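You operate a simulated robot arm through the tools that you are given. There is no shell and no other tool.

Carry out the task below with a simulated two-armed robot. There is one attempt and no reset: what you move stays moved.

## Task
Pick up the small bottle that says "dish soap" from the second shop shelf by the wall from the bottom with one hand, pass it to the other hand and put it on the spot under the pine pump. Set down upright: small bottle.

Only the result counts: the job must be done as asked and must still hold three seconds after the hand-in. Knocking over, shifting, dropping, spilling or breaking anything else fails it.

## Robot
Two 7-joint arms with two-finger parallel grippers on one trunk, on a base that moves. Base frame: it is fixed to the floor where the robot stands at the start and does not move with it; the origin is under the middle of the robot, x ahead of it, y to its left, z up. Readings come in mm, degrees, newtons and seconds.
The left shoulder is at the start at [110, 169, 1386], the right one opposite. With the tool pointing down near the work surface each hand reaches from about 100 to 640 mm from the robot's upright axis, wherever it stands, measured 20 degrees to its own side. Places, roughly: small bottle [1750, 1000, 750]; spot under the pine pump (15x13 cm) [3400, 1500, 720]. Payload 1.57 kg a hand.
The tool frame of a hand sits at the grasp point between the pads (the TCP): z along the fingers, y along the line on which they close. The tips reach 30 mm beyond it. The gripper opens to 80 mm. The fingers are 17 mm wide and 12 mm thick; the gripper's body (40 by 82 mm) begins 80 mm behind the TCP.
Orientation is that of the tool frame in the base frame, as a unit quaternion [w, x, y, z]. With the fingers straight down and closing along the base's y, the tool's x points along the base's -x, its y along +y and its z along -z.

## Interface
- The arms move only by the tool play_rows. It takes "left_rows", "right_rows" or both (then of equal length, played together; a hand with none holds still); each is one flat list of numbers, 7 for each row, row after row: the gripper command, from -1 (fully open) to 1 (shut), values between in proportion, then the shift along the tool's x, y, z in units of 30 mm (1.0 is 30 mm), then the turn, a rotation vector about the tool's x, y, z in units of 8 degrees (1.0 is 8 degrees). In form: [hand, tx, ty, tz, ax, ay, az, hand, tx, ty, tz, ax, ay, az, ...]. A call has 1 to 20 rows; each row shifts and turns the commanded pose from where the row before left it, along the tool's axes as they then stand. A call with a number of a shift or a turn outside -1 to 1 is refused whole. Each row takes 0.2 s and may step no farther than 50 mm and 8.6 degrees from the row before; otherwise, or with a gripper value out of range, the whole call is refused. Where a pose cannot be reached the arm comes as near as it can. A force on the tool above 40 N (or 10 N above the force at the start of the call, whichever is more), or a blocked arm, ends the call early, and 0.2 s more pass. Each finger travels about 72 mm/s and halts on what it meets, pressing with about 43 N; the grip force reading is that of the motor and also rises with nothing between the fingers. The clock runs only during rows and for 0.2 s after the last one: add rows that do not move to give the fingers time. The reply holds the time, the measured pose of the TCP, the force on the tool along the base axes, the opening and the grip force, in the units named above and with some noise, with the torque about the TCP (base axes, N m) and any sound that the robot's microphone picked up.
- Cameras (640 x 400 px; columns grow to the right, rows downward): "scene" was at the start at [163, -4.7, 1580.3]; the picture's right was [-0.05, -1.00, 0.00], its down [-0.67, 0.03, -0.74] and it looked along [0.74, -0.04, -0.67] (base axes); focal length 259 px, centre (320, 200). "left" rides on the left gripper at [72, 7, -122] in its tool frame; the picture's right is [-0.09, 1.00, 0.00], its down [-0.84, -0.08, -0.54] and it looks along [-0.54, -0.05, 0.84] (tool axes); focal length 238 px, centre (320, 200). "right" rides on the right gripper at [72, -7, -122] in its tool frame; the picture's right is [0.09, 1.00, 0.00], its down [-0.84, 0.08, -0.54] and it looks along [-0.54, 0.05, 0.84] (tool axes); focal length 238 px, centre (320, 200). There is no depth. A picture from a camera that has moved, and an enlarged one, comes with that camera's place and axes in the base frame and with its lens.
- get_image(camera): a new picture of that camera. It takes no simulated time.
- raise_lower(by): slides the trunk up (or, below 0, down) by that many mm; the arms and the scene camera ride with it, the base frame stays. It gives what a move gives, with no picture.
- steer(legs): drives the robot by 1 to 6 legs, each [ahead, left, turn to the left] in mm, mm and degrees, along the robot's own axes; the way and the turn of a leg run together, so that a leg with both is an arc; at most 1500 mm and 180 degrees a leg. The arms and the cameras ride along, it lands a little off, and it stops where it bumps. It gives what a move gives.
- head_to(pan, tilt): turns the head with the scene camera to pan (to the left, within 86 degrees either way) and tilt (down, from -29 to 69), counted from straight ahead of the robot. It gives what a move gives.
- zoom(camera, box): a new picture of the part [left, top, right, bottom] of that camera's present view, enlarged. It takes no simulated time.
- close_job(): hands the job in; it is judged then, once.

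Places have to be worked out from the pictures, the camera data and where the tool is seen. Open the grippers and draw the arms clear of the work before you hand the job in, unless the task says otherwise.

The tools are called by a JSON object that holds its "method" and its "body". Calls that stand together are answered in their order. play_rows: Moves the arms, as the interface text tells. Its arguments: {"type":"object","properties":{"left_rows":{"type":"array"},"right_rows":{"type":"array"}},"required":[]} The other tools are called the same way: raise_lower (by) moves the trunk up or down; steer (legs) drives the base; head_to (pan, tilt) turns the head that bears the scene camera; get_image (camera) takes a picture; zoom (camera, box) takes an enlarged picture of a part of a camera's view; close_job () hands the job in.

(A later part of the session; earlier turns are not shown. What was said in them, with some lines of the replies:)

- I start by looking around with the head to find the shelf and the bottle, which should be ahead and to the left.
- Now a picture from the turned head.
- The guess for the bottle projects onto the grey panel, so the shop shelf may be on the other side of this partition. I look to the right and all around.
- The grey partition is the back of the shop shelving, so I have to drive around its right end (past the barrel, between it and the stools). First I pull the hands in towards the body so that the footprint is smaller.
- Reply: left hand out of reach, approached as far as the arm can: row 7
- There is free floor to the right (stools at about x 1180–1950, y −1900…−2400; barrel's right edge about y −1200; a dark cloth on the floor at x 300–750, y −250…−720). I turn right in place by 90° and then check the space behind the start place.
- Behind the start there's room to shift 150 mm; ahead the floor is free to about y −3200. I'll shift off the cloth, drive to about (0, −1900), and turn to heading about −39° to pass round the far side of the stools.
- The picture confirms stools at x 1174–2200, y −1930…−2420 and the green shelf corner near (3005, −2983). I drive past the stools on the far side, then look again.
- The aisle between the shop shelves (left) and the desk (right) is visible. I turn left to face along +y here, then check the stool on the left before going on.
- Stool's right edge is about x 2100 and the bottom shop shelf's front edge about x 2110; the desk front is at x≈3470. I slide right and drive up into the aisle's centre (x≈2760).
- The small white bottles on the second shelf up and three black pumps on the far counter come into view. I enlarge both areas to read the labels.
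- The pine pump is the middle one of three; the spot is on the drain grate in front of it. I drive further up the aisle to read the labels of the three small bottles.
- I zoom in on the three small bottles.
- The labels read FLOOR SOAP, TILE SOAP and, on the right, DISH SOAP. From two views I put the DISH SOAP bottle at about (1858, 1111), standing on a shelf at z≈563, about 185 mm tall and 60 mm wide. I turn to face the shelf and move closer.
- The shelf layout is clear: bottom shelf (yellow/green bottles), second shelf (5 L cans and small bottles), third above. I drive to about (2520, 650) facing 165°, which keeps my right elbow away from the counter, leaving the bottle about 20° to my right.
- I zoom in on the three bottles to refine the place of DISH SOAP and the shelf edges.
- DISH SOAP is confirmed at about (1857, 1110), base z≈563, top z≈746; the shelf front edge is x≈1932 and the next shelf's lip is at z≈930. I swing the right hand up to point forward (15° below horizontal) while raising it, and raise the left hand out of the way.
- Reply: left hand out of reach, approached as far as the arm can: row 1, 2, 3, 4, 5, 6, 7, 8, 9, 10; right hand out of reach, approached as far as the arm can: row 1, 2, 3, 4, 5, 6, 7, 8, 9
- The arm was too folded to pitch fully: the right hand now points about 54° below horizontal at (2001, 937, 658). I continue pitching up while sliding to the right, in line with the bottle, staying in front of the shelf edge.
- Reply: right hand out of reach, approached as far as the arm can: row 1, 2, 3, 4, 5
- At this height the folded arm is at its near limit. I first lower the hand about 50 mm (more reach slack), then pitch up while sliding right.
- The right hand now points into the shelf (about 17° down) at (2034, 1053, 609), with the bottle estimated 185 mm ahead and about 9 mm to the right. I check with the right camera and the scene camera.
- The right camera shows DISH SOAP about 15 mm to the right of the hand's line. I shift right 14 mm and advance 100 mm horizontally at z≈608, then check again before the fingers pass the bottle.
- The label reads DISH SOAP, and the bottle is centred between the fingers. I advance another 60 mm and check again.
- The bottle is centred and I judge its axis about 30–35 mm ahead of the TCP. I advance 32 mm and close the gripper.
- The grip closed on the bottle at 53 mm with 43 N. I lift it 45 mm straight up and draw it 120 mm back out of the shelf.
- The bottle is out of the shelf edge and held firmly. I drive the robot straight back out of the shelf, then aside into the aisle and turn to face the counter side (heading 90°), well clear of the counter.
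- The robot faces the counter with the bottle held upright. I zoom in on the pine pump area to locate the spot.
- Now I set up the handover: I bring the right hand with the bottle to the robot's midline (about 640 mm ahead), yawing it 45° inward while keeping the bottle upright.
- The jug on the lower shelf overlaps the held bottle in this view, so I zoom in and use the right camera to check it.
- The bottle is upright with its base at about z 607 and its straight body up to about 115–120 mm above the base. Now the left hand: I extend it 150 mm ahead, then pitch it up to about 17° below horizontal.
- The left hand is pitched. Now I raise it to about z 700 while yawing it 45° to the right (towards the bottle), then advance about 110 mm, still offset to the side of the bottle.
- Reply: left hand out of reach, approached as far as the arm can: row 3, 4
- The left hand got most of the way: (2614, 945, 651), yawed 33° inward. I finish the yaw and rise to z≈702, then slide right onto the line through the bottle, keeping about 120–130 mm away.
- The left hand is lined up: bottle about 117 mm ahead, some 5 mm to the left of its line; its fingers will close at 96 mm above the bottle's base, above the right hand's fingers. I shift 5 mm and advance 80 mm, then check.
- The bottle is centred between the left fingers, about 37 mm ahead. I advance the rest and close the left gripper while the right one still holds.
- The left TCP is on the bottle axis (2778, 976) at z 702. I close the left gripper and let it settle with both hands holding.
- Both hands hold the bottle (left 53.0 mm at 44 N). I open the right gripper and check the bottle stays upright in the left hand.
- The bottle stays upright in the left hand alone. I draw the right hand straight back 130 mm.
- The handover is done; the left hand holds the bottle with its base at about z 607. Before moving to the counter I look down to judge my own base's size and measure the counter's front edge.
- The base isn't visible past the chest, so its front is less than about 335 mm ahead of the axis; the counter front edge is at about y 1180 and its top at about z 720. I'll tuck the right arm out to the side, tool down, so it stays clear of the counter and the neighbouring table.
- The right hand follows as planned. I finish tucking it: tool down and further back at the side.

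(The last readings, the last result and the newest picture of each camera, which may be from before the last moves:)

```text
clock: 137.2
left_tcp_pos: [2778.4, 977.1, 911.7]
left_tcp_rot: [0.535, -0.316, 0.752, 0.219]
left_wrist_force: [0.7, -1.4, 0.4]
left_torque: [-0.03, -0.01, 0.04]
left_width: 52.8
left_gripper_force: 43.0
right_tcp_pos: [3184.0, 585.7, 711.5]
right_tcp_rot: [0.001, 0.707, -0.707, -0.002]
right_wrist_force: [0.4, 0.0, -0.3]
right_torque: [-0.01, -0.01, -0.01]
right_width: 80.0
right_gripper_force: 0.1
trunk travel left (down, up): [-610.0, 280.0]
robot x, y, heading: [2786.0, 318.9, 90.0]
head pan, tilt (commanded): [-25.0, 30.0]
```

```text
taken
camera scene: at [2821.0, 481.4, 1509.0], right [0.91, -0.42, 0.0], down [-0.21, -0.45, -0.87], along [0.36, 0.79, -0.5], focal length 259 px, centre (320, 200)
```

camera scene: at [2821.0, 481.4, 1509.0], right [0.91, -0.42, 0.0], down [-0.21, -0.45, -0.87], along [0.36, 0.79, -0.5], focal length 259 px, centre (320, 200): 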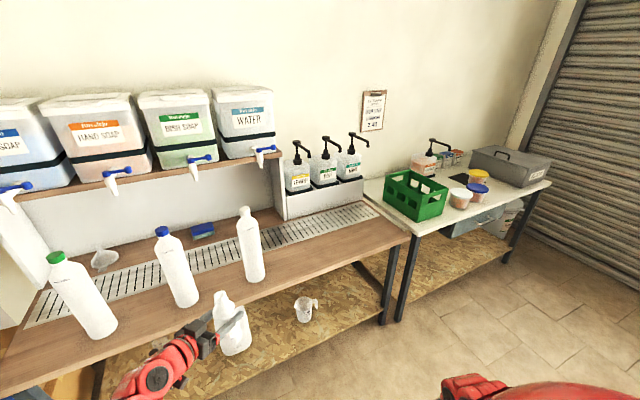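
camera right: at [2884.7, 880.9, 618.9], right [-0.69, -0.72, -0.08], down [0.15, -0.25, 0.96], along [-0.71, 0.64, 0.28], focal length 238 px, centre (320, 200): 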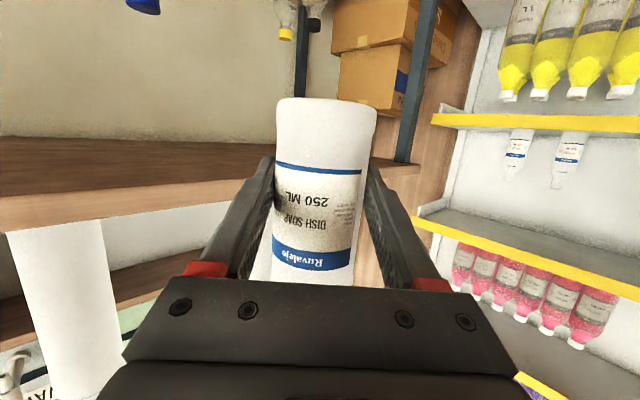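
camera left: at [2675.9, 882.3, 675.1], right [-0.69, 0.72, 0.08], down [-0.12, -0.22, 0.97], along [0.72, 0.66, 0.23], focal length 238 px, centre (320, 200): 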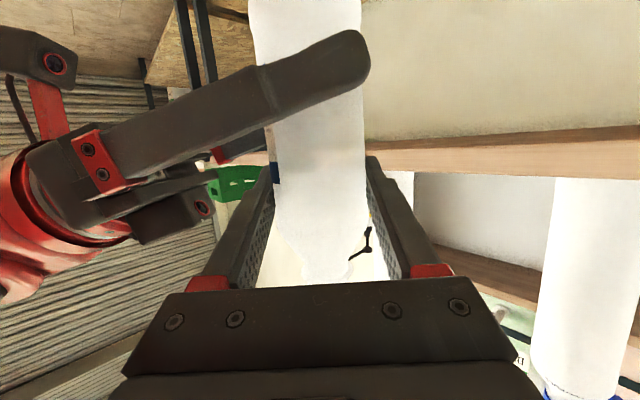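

The bottle (base about z 816) is now above counter height. I move right along the aisle to x≈3400, staying clear of the counter, then look straight at the pine pump.

{"method": "steer", "body": {"legs": [[0, -615, 0]]}}

{"method": "head_to", "body": {"pan": 0, "tilt": 30}}

{"method": "get_image", "body": {"camera": "scene"}}

{"method": "zoom", "body": {"camera": "scene", "box": [240, 100, 400, 220]}}

```text
clock: 140.6
left_tcp_pos: [3397.3, 974.8, 911.9]
left_tcp_rot: [0.536, -0.312, 0.754, 0.217]
left_wrist_force: [0.2, -0.6, -0.3]
left_torque: [0.04, 0.02, 0.01]
left_width: 52.8
left_gripper_force: 42.6
right_tcp_pos: [3800.8, 579.9, 710.8]
right_tcp_rot: [-0.002, -0.703, 0.711, 0.002]
right_wrist_force: [-0.1, 0.8, 0.9]
right_torque: [-0.03, 0.02, 0.01]
right_width: 80.1
right_gripper_force: 0.0
trunk travel left (down, up): [-610.0, 280.0]
robot x, y, heading: [3399.1, 320.0, 89.5]
head pan, tilt (commanded): [-25.0, 30.0]
```

```text
clock: 141.5
left_tcp_pos: [3397.3, 975.1, 911.6]
left_tcp_rot: [0.536, -0.313, 0.754, 0.217]
left_wrist_force: [0.6, 0.2, -0.7]
left_torque: [0.02, -0.01, 0.0]
left_width: 53.1
left_gripper_force: 42.6
right_tcp_pos: [3800.3, 580.1, 711.0]
right_tcp_rot: [-0.001, -0.704, 0.711, 0.002]
right_wrist_force: [-0.4, -0.6, 0.9]
right_torque: [0.02, -0.01, -0.02]
right_width: 80.1
right_gripper_force: 0.0
trunk travel left (down, up): [-610.0, 280.0]
robot x, y, heading: [3396.4, 319.4, 89.7]
head pan, tilt (commanded): [0.0, 30.0]
```

```text
taken
camera scene: at [3397.9, 488.4, 1509.1], right [1.0, -0.01, 0.0], down [0.0, -0.5, -0.87], along [0.01, 0.87, -0.5], focal length 259 px, centre (320, 200)
```

scene: 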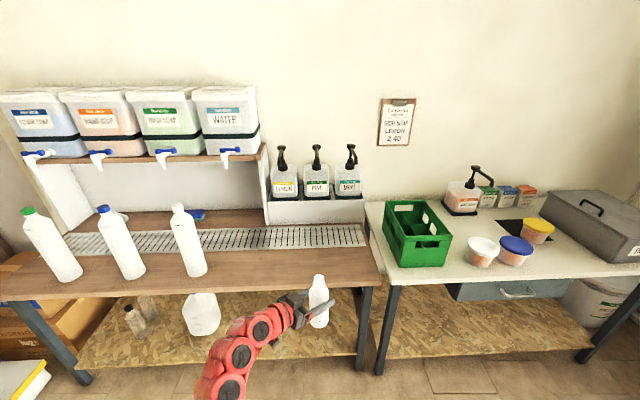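

```text
3.33 times, centred on (320, 160) of scene
camera zoom: at [3397.9, 488.4, 1509.1], right [1.0, -0.01, 0.0], down [0.0, -0.5, -0.87], along [0.01, 0.87, -0.5], focal length 863 px, centre (320, 333)
```

zoom: 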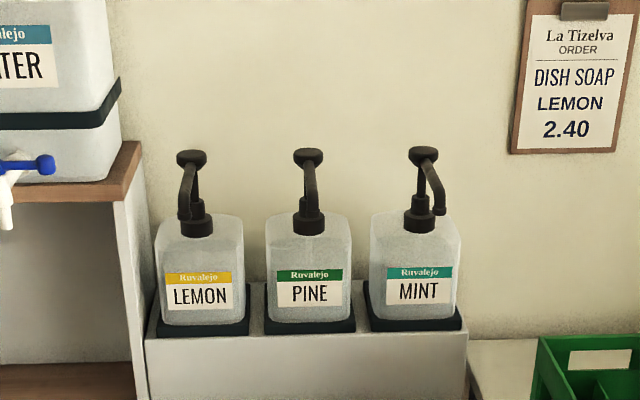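

Triangulating from the two views, the pine spout's tip is at about (3398, 1514, 1093), some 370 mm above the counter, so the small bottle fits below it. I zoom in on the grate to measure the counter height and the spot's place.

{"method": "zoom", "body": {"camera": "scene", "box": [260, 180, 400, 300]}}

```text
3.33 times, centred on (330, 240) of scene
camera zoom: at [3397.9, 488.4, 1509.1], right [1.0, -0.01, 0.0], down [0.0, -0.5, -0.87], along [0.01, 0.87, -0.5], focal length 863 px, centre (287, 67)
```

zoom: 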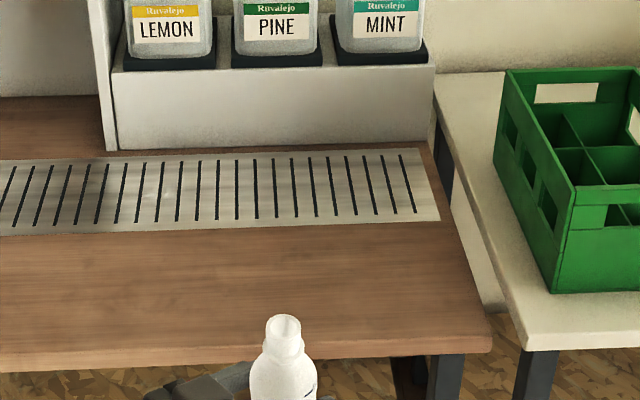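

The grate spans y≈1432–1606 at z≈715, centred under the spout, so the spot's centre is about (3398, 1512). Counter front edge is y≈1199. I drive ahead to y≈785 (base clear of the counter), leaving about 70 mm for the arm to reach.

{"method": "steer", "body": {"legs": [[300, 0, 0]]}}

{"method": "steer", "body": {"legs": [[160, 0, 0]]}}

{"method": "head_to", "body": {"pan": 0, "tilt": 40}}

{"method": "get_image", "body": {"camera": "scene"}}

```text
clock: 143.5
left_tcp_pos: [3397.0, 1272.6, 911.4]
left_tcp_rot: [0.536, -0.314, 0.753, 0.218]
left_wrist_force: [-0.8, -0.5, -0.5]
left_torque: [0.02, 0.0, 0.0]
left_width: 52.9
left_gripper_force: 43.0
right_tcp_pos: [3801.0, 877.9, 711.0]
right_tcp_rot: [-0.002, -0.705, 0.71, 0.001]
right_wrist_force: [-0.1, -0.1, -0.1]
right_torque: [-0.03, -0.02, -0.01]
right_width: 80.2
right_gripper_force: 0.2
trunk travel left (down, up): [-610.0, 280.0]
robot x, y, heading: [3396.0, 622.0, 89.8]
head pan, tilt (commanded): [0.0, 30.0]
```

```text
clock: 144.9
left_tcp_pos: [3397.4, 1430.2, 910.7]
left_tcp_rot: [0.536, -0.314, 0.753, 0.218]
left_wrist_force: [-0.4, 0.5, -0.6]
left_torque: [-0.02, -0.02, -0.04]
left_width: 52.6
left_gripper_force: 42.8
right_tcp_pos: [3801.1, 1036.9, 710.2]
right_tcp_rot: [-0.002, -0.704, 0.71, 0.002]
right_wrist_force: [-0.2, -0.3, 0.3]
right_torque: [0.01, -0.02, -0.03]
right_width: 79.9
right_gripper_force: 0.1
trunk travel left (down, up): [-610.0, 280.0]
robot x, y, heading: [3400.6, 768.5, 89.7]
head pan, tilt (commanded): [0.0, 30.0]
```

```text
clock: 145.7
left_tcp_pos: [3397.3, 1429.1, 913.3]
left_tcp_rot: [0.536, -0.313, 0.754, 0.217]
left_wrist_force: [-0.3, 0.6, -0.6]
left_torque: [0.02, 0.01, 0.0]
left_width: 52.7
left_gripper_force: 43.3
right_tcp_pos: [3801.8, 1034.6, 710.0]
right_tcp_rot: [-0.001, -0.705, 0.709, 0.001]
right_wrist_force: [-0.2, 0.6, -0.2]
right_torque: [0.01, -0.01, -0.02]
right_width: 80.1
right_gripper_force: 0.0
trunk travel left (down, up): [-610.0, 280.0]
robot x, y, heading: [3398.3, 774.7, 89.8]
head pan, tilt (commanded): [0.0, 40.0]
```

```text
taken
camera scene: at [3399.5, 937.4, 1493.8], right [1.0, 0.0, 0.0], down [0.0, -0.64, -0.77], along [0.0, 0.77, -0.64], focal length 259 px, centre (320, 200)
```

scene: 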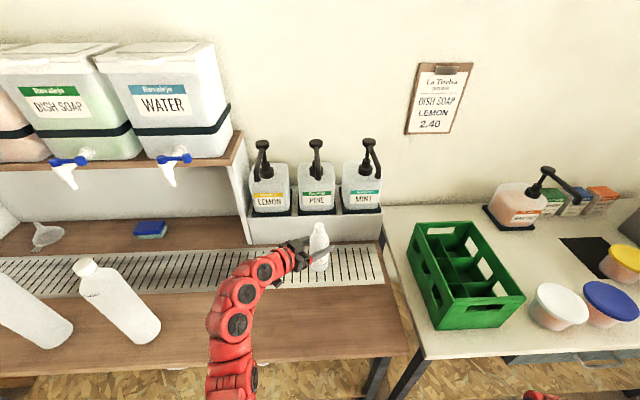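

The bottle hangs over the front of the grate at y≈1430. I drive 40 mm further and then look again, to need only about 40 mm of arm reach.

{"method": "steer", "body": {"legs": [[40, 0, 0]]}}

{"method": "zoom", "body": {"camera": "scene", "box": [240, 120, 400, 300]}}

```text
clock: 146.5
left_tcp_pos: [3398.1, 1471.5, 911.3]
left_tcp_rot: [0.536, -0.313, 0.753, 0.217]
left_wrist_force: [1.3, 1.4, -1.1]
left_torque: [-0.02, 0.0, -0.03]
left_width: 52.8
left_gripper_force: 42.3
right_tcp_pos: [3801.5, 1075.8, 711.4]
right_tcp_rot: [-0.001, -0.704, 0.71, 0.0]
right_wrist_force: [-0.3, -0.2, -0.3]
right_torque: [0.0, -0.04, 0.03]
right_width: 80.1
right_gripper_force: 0.1
trunk travel left (down, up): [-610.0, 280.0]
robot x, y, heading: [3401.3, 811.8, 89.6]
head pan, tilt (commanded): [0.0, 40.0]
```

```text
2.22 times, centred on (320, 210) of scene
camera zoom: at [3399.8, 978.8, 1493.6], right [1.0, 0.0, 0.0], down [0.0, -0.64, -0.77], along [0.0, 0.77, -0.64], focal length 575 px, centre (320, 178)
```

zoom: 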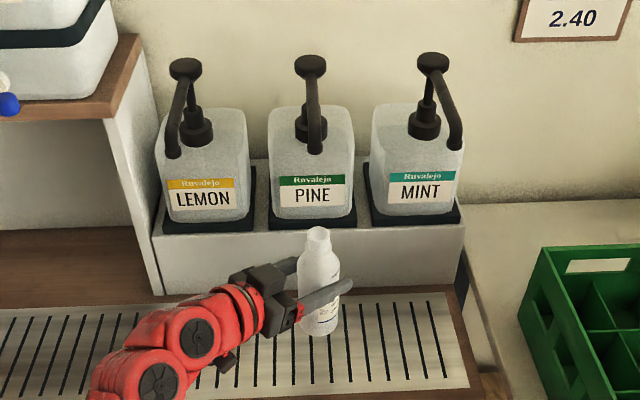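

Spout tip again computes to y≈1506–1514 at x≈3396. I extend the left arm 40 mm straight ahead (+y) so that the bottle is under the pine spout at about (3398, 1511).

{"method": "play_rows", "body": {"left_rows": [1, -0.106, 0.315, 0.294, 0, 0, 0, 1, -0.106, 0.315, 0.294, 0, 0, 0, 1, -0.106, 0.315, 0.294, 0, 0, 0, 1, 0, 0, 0, 0, 0, 0]}}

{"method": "raise_lower", "body": {"by": -75}}

{"method": "zoom", "body": {"camera": "scene", "box": [240, 120, 400, 300]}}

{"method": "get_image", "body": {"camera": "left"}}

```text
clock: 147.5
left_tcp_pos: [3398.2, 1509.9, 913.7]
left_tcp_rot: [0.536, -0.314, 0.753, 0.218]
left_wrist_force: [0.1, 0.9, -0.4]
left_torque: [-0.03, 0.01, 0.05]
left_width: 52.8
left_gripper_force: 43.4
right_tcp_pos: [3799.9, 1075.7, 711.1]
right_tcp_rot: [-0.001, -0.704, 0.71, 0.001]
right_wrist_force: [0.5, -0.1, 0.1]
right_torque: [-0.01, 0.02, 0.01]
right_width: 80.2
right_gripper_force: 0.1
trunk travel left (down, up): [-610.0, 280.0]
robot x, y, heading: [3397.2, 807.0, 89.6]
head pan, tilt (commanded): [0.0, 40.0]
```

```text
clock: 148.7
left_tcp_pos: [3398.4, 1510.6, 836.4]
left_tcp_rot: [0.537, -0.312, 0.753, 0.217]
left_wrist_force: [-0.9, -0.6, 0.7]
left_torque: [0.0, 0.0, 0.0]
left_width: 52.9
left_gripper_force: 43.1
right_tcp_pos: [3801.2, 1074.2, 636.2]
right_tcp_rot: [0.0, -0.704, 0.71, 0.002]
right_wrist_force: [0.8, 0.3, -0.8]
right_torque: [0.01, 0.02, -0.02]
right_width: 79.9
right_gripper_force: 0.1
trunk travel left (down, up): [-535.0, 355.0]
robot x, y, heading: [3399.7, 810.6, 89.7]
head pan, tilt (commanded): [0.0, 40.0]
```

```text
2.22 times, centred on (320, 210) of scene
camera zoom: at [3399.7, 976.9, 1418.8], right [1.0, 0.0, 0.0], down [0.0, -0.64, -0.77], along [0.0, 0.77, -0.64], focal length 575 px, centre (320, 178)
```

zoom: 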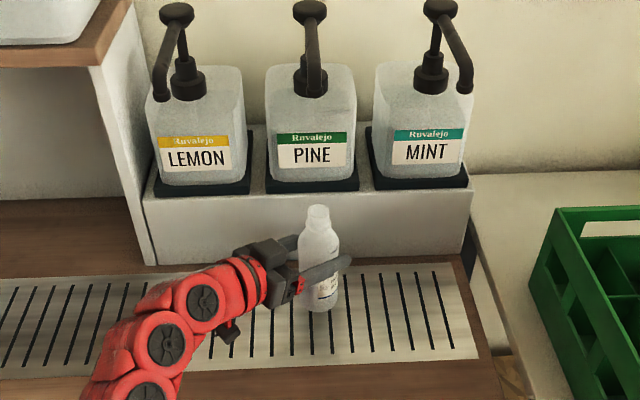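

```text
taken
camera left: at [3295.7, 1416.0, 810.7], right [-0.68, 0.73, 0.08], down [-0.12, -0.21, 0.97], along [0.72, 0.65, 0.23], focal length 238 px, centre (320, 200)
```

left: 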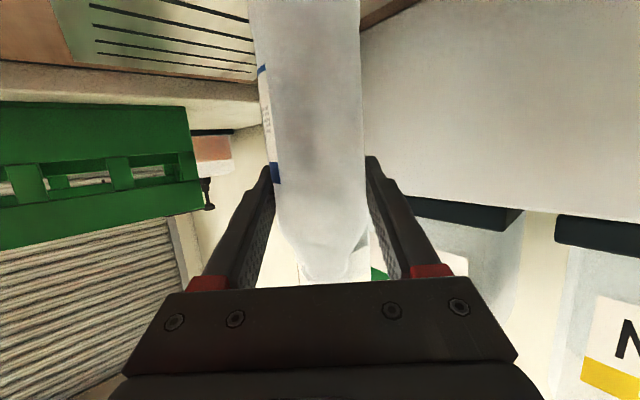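

TCP z is 836, so the base is about 740 and the grate about 716. I lower the arm 15 mm in small rows and watch the force.

{"method": "play_rows", "body": {"left_rows": [1, 0.0943, 0.001, 0.033, 0, 0, 0, 1, 0.0943, 0.001, 0.033, 0, 0, 0, 1, 0.0943, 0.001, 0.033, 0, 0, 0, 1, 0.0943, 0.001, 0.033, 0, 0, 0, 1, 0.0943, 0.001, 0.033, 0, 0, 0, 1, 0, 0, 0, 0, 0, 0]}}

{"method": "zoom", "body": {"camera": "scene", "box": [280, 180, 360, 260]}}

```text
clock: 150.1
left_tcp_pos: [3399.0, 1509.1, 822.7]
left_tcp_rot: [0.536, -0.312, 0.754, 0.217]
left_wrist_force: [0.0, 0.3, 0.4]
left_torque: [-0.03, 0.0, -0.01]
left_width: 52.7
left_gripper_force: 42.8
right_tcp_pos: [3802.1, 1075.0, 636.2]
right_tcp_rot: [-0.001, -0.705, 0.709, 0.002]
right_wrist_force: [-0.9, 0.5, -0.3]
right_torque: [-0.02, 0.02, 0.0]
right_width: 79.8
right_gripper_force: 0.0
trunk travel left (down, up): [-535.0, 355.0]
robot x, y, heading: [3399.3, 811.5, 89.7]
head pan, tilt (commanded): [0.0, 40.0]
```

```text
5.00 times, centred on (320, 220) of scene
camera zoom: at [3399.8, 977.2, 1418.7], right [1.0, 0.0, 0.0], down [0.0, -0.64, -0.77], along [0.0, 0.77, -0.64], focal length 1294 px, centre (320, 100)
```

zoom: 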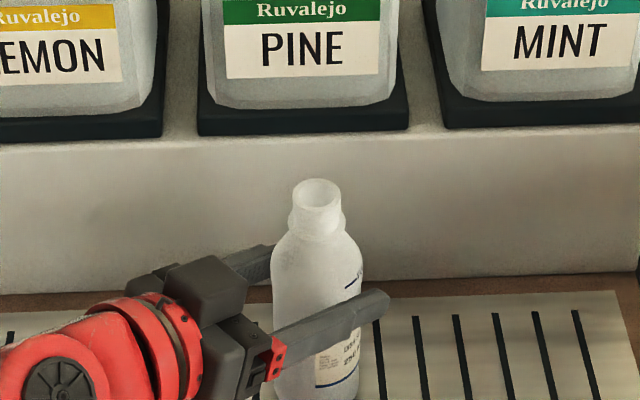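

No contact yet at TCP z 823. I keep lowering in 2 mm rows until the force shows contact.

{"method": "play_rows", "body": {"left_rows": [1, 0.063, 0.0006, 0.022, 0, 0, 0, 1, 0.063, 0.0006, 0.022, 0, 0, 0, 1, 0.063, 0.0006, 0.022, 0, 0, 0]}}

{"method": "zoom", "body": {"camera": "scene", "box": [280, 200, 360, 270]}}

```text
clock: 150.8
left_tcp_pos: [3398.4, 1508.3, 817.8]
left_tcp_rot: [0.537, -0.313, 0.753, 0.218]
left_wrist_force: [-0.1, 1.5, 2.4]
left_torque: [0.11, -0.04, 0.0]
left_width: 52.5
left_gripper_force: 43.3
right_tcp_pos: [3800.2, 1074.8, 637.1]
right_tcp_rot: [-0.002, -0.704, 0.71, 0.002]
right_wrist_force: [0.6, 0.3, 0.3]
right_torque: [-0.01, -0.03, -0.02]
right_width: 79.9
right_gripper_force: 0.0
trunk travel left (down, up): [-535.0, 355.0]
robot x, y, heading: [3395.6, 815.2, 89.5]
head pan, tilt (commanded): [0.0, 40.0]
```

```text
5.71 times, centred on (320, 235) of scene
camera zoom: at [3399.9, 976.9, 1418.8], right [1.0, 0.0, 0.0], down [0.0, -0.64, -0.77], along [0.0, 0.77, -0.64], focal length 1479 px, centre (320, 0)
```

zoom: 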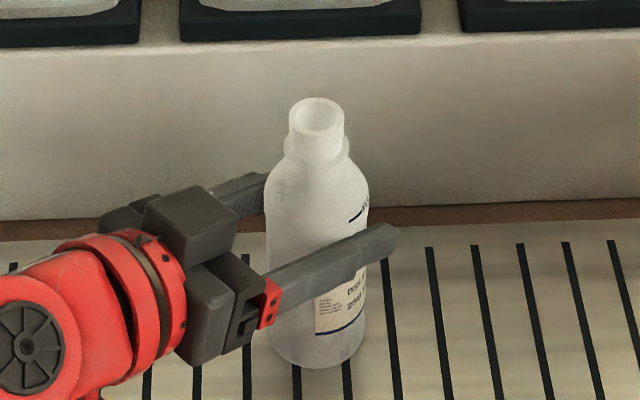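

A first contact shows (Fz 2.4 N) at TCP z 818. I lower another 2 mm gently to seat the base flat.

{"method": "play_rows", "body": {"left_rows": [1, 0.0314, 0.0003, 0.011, 0, 0, 0, 1, 0.0314, 0.0003, 0.011, 0, 0, 0, 1, 0, 0, 0, 0, 0, 0]}}

```text
clock: 151.7
left_tcp_pos: [3399.3, 1509.8, 816.8]
left_tcp_rot: [0.538, -0.312, 0.752, 0.219]
left_wrist_force: [1.5, -1.5, 11.4]
left_torque: [0.04, -0.09, -0.02]
left_width: 53.0
left_gripper_force: 43.2
right_tcp_pos: [3801.6, 1074.0, 636.2]
right_tcp_rot: [-0.002, -0.705, 0.71, 0.002]
right_wrist_force: [-0.3, 0.7, 0.1]
right_torque: [-0.03, 0.0, 0.02]
right_width: 80.1
right_gripper_force: 0.0
trunk travel left (down, up): [-535.0, 355.0]
robot x, y, heading: [3396.0, 809.7, 89.6]
head pan, tilt (commanded): [0.0, 40.0]
```

It is seated (11 N of support). I open the left gripper gradually.

{"method": "play_rows", "body": {"left_rows": [-0.33, 0, 0, 0, 0, 0, 0, -0.4, 0, 0, 0, 0, 0, 0, -0.5, 0, 0, 0, 0, 0, 0, -0.65, 0, 0, 0, 0, 0, 0, -0.8, 0, 0, 0, 0, 0, 0, -1, 0, 0, 0, 0, 0, 0, -1, 0, 0, 0, 0, 0, 0]}}

{"method": "zoom", "body": {"camera": "scene", "box": [280, 200, 360, 270]}}

{"method": "get_image", "body": {"camera": "left"}}

```text
clock: 153.2
left_tcp_pos: [3398.6, 1509.8, 815.2]
left_tcp_rot: [0.537, -0.313, 0.753, 0.217]
left_wrist_force: [-0.2, 0.3, -0.3]
left_torque: [0.02, 0.02, 0.0]
left_width: 80.0
left_gripper_force: 0.1
right_tcp_pos: [3801.2, 1075.8, 636.1]
right_tcp_rot: [-0.001, -0.704, 0.711, 0.002]
right_wrist_force: [-0.5, -0.6, 0.0]
right_torque: [-0.03, 0.03, 0.0]
right_width: 79.7
right_gripper_force: 0.1
trunk travel left (down, up): [-535.0, 355.0]
robot x, y, heading: [3398.1, 811.3, 89.9]
head pan, tilt (commanded): [0.0, 40.0]
```

```text
5.71 times, centred on (320, 235) of scene
camera zoom: at [3399.8, 977.2, 1418.8], right [1.0, 0.0, 0.0], down [0.0, -0.64, -0.77], along [0.0, 0.77, -0.64], focal length 1479 px, centre (320, 0)
```

zoom: 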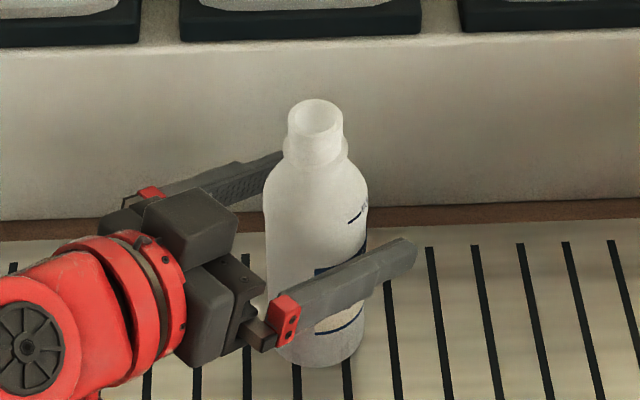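

```text
taken
camera left: at [3295.4, 1416.4, 787.9], right [-0.68, 0.73, 0.08], down [-0.12, -0.22, 0.97], along [0.72, 0.65, 0.23], focal length 238 px, centre (320, 200)
```

left: 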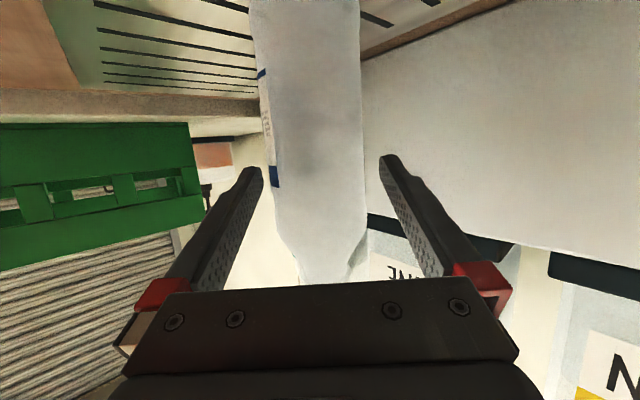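

The bottle stands freely on the grate, with gaps on both sides of the fingers. I retract the left hand straight back 125 mm along its own line.

{"method": "play_rows", "body": {"left_rows": [-1, 0.165, 0, -0.472, 0, 0, 0, -1, 0.275, 0, -0.787, 0, 0, 0, -1, 0.275, 0, -0.787, 0, 0, 0, -1, 0.275, 0, -0.787, 0, 0, 0, -1, 0.275, 0, -0.787, 0, 0, 0, -1, 0.11, 0, -0.315, 0, 0, 0, -1, 0, 0, 0, 0, 0, 0]}}

{"method": "get_image", "body": {"camera": "scene"}}

{"method": "get_image", "body": {"camera": "left"}}

```text
clock: 154.8
left_tcp_pos: [3309.0, 1420.7, 815.5]
left_tcp_rot: [0.537, -0.313, 0.753, 0.218]
left_wrist_force: [0.1, 1.0, -0.2]
left_torque: [-0.01, 0.02, -0.01]
left_width: 80.1
left_gripper_force: 0.0
right_tcp_pos: [3800.9, 1075.7, 636.9]
right_tcp_rot: [-0.001, -0.704, 0.71, 0.001]
right_wrist_force: [0.2, 0.9, -1.2]
right_torque: [0.02, 0.0, 0.01]
right_width: 80.0
right_gripper_force: 0.1
trunk travel left (down, up): [-535.0, 355.0]
robot x, y, heading: [3394.5, 813.4, 89.6]
head pan, tilt (commanded): [0.0, 40.0]
```

```text
taken
camera scene: at [3399.8, 977.1, 1418.8], right [1.0, 0.0, 0.0], down [0.0, -0.64, -0.77], along [0.0, 0.77, -0.64], focal length 259 px, centre (320, 200)
```

scene: 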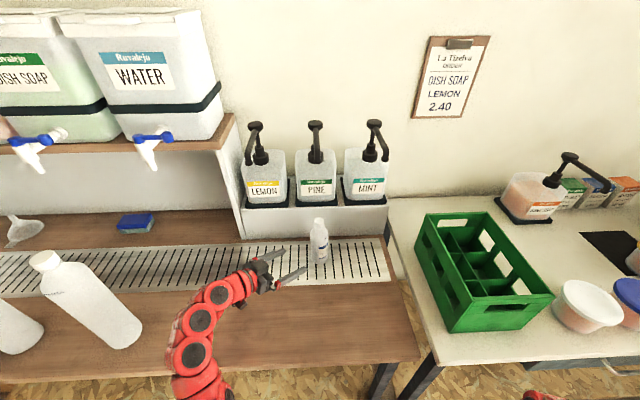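

```text
taken
camera left: at [3207.6, 1327.2, 788.5], right [-0.68, 0.73, 0.08], down [-0.12, -0.22, 0.97], along [0.72, 0.65, 0.23], focal length 238 px, centre (320, 200)
```

left: 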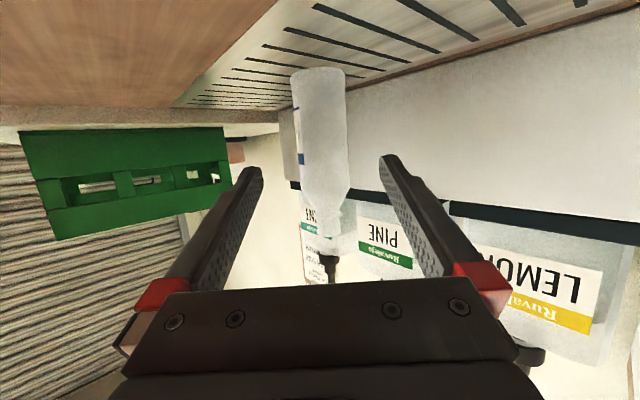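

The bottle stands upright under the pine spout. I back the robot away from the counter 400 mm so that both arms are clear, then check the final state.

{"method": "steer", "body": {"legs": [[-400, 0, 0]]}}

{"method": "head_to", "body": {"pan": 0, "tilt": 30}}

{"method": "get_image", "body": {"camera": "scene"}}

{"method": "zoom", "body": {"camera": "scene", "box": [240, 110, 400, 230]}}

```text
clock: 157.3
left_tcp_pos: [3309.6, 1025.0, 816.3]
left_tcp_rot: [0.537, -0.312, 0.753, 0.217]
left_wrist_force: [1.0, 0.1, -0.1]
left_torque: [-0.01, 0.0, 0.01]
left_width: 80.2
left_gripper_force: 0.0
right_tcp_pos: [3800.1, 677.9, 634.9]
right_tcp_rot: [-0.001, -0.704, 0.711, 0.001]
right_wrist_force: [-0.1, -0.1, 0.3]
right_torque: [-0.01, -0.01, -0.01]
right_width: 79.9
right_gripper_force: 0.3
trunk travel left (down, up): [-535.0, 355.0]
robot x, y, heading: [3396.8, 421.0, 89.3]
head pan, tilt (commanded): [0.0, 40.0]
```

```text
clock: 158.0
left_tcp_pos: [3310.5, 1025.8, 815.6]
left_tcp_rot: [0.536, -0.312, 0.753, 0.217]
left_wrist_force: [0.1, 0.7, -0.3]
left_torque: [0.04, 0.02, 0.02]
left_width: 79.7
left_gripper_force: 0.1
right_tcp_pos: [3799.8, 679.3, 636.8]
right_tcp_rot: [-0.001, -0.703, 0.711, 0.001]
right_wrist_force: [-0.5, 0.3, 0.1]
right_torque: [0.01, -0.02, 0.0]
right_width: 79.9
right_gripper_force: 0.1
trunk travel left (down, up): [-535.0, 355.0]
robot x, y, heading: [3398.2, 416.5, 89.2]
head pan, tilt (commanded): [0.0, 30.0]
```

```text
taken
camera scene: at [3398.0, 587.2, 1434.0], right [1.0, -0.01, 0.0], down [0.0, -0.5, -0.87], along [0.01, 0.87, -0.5], focal length 259 px, centre (320, 200)
```

scene: 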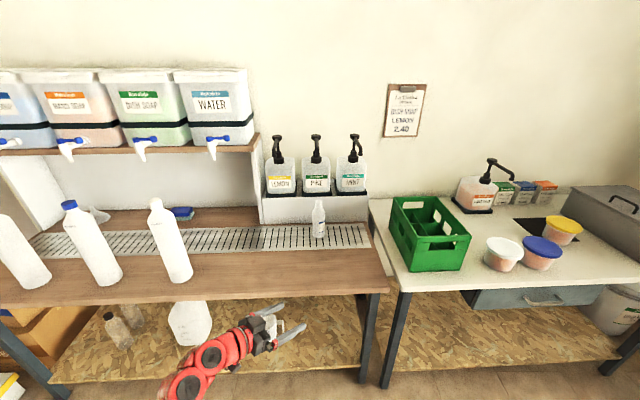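

```text
3.33 times, centred on (320, 170) of scene
camera zoom: at [3398.0, 587.2, 1434.0], right [1.0, -0.01, 0.0], down [0.0, -0.5, -0.87], along [0.01, 0.87, -0.5], focal length 863 px, centre (320, 300)
```

zoom: 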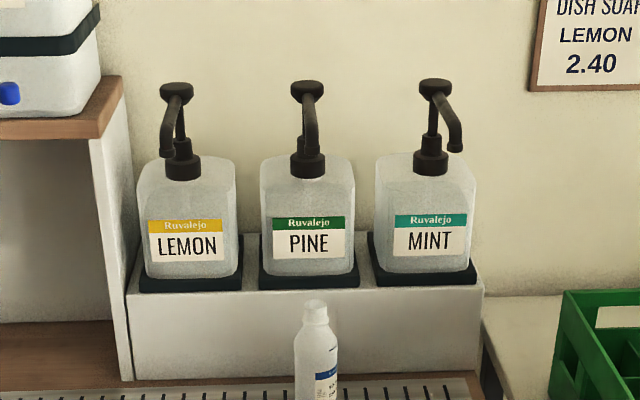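

The DISH SOAP bottle stands upright on the grate directly under the pine spout. Both grippers are open, both arms are clear, and I see nothing else disturbed, so I hand the job in.

{"method": "close_job", "body": {}}

```text
The job is handed in.
```

The small "dish soap" bottle is standing upright on the drain grate under the pine pump, and I've handed the job in.

- **Pick-up:** I took it from the second shelf up with the right hand. The two bottles beside it, floor soap and tile soap, stayed in place.
- **Handover:** I passed it to the left hand in the aisle, with both hands holding before the right let go.
- **Set-down:** I placed it at about (3398, 1510), measured as directly below the pine spout and near the middle of the grate. It stayed upright after I let go.

Before handing in, I opened both grippers and backed the robot 400 mm away. I saw nothing else knocked over or moved.
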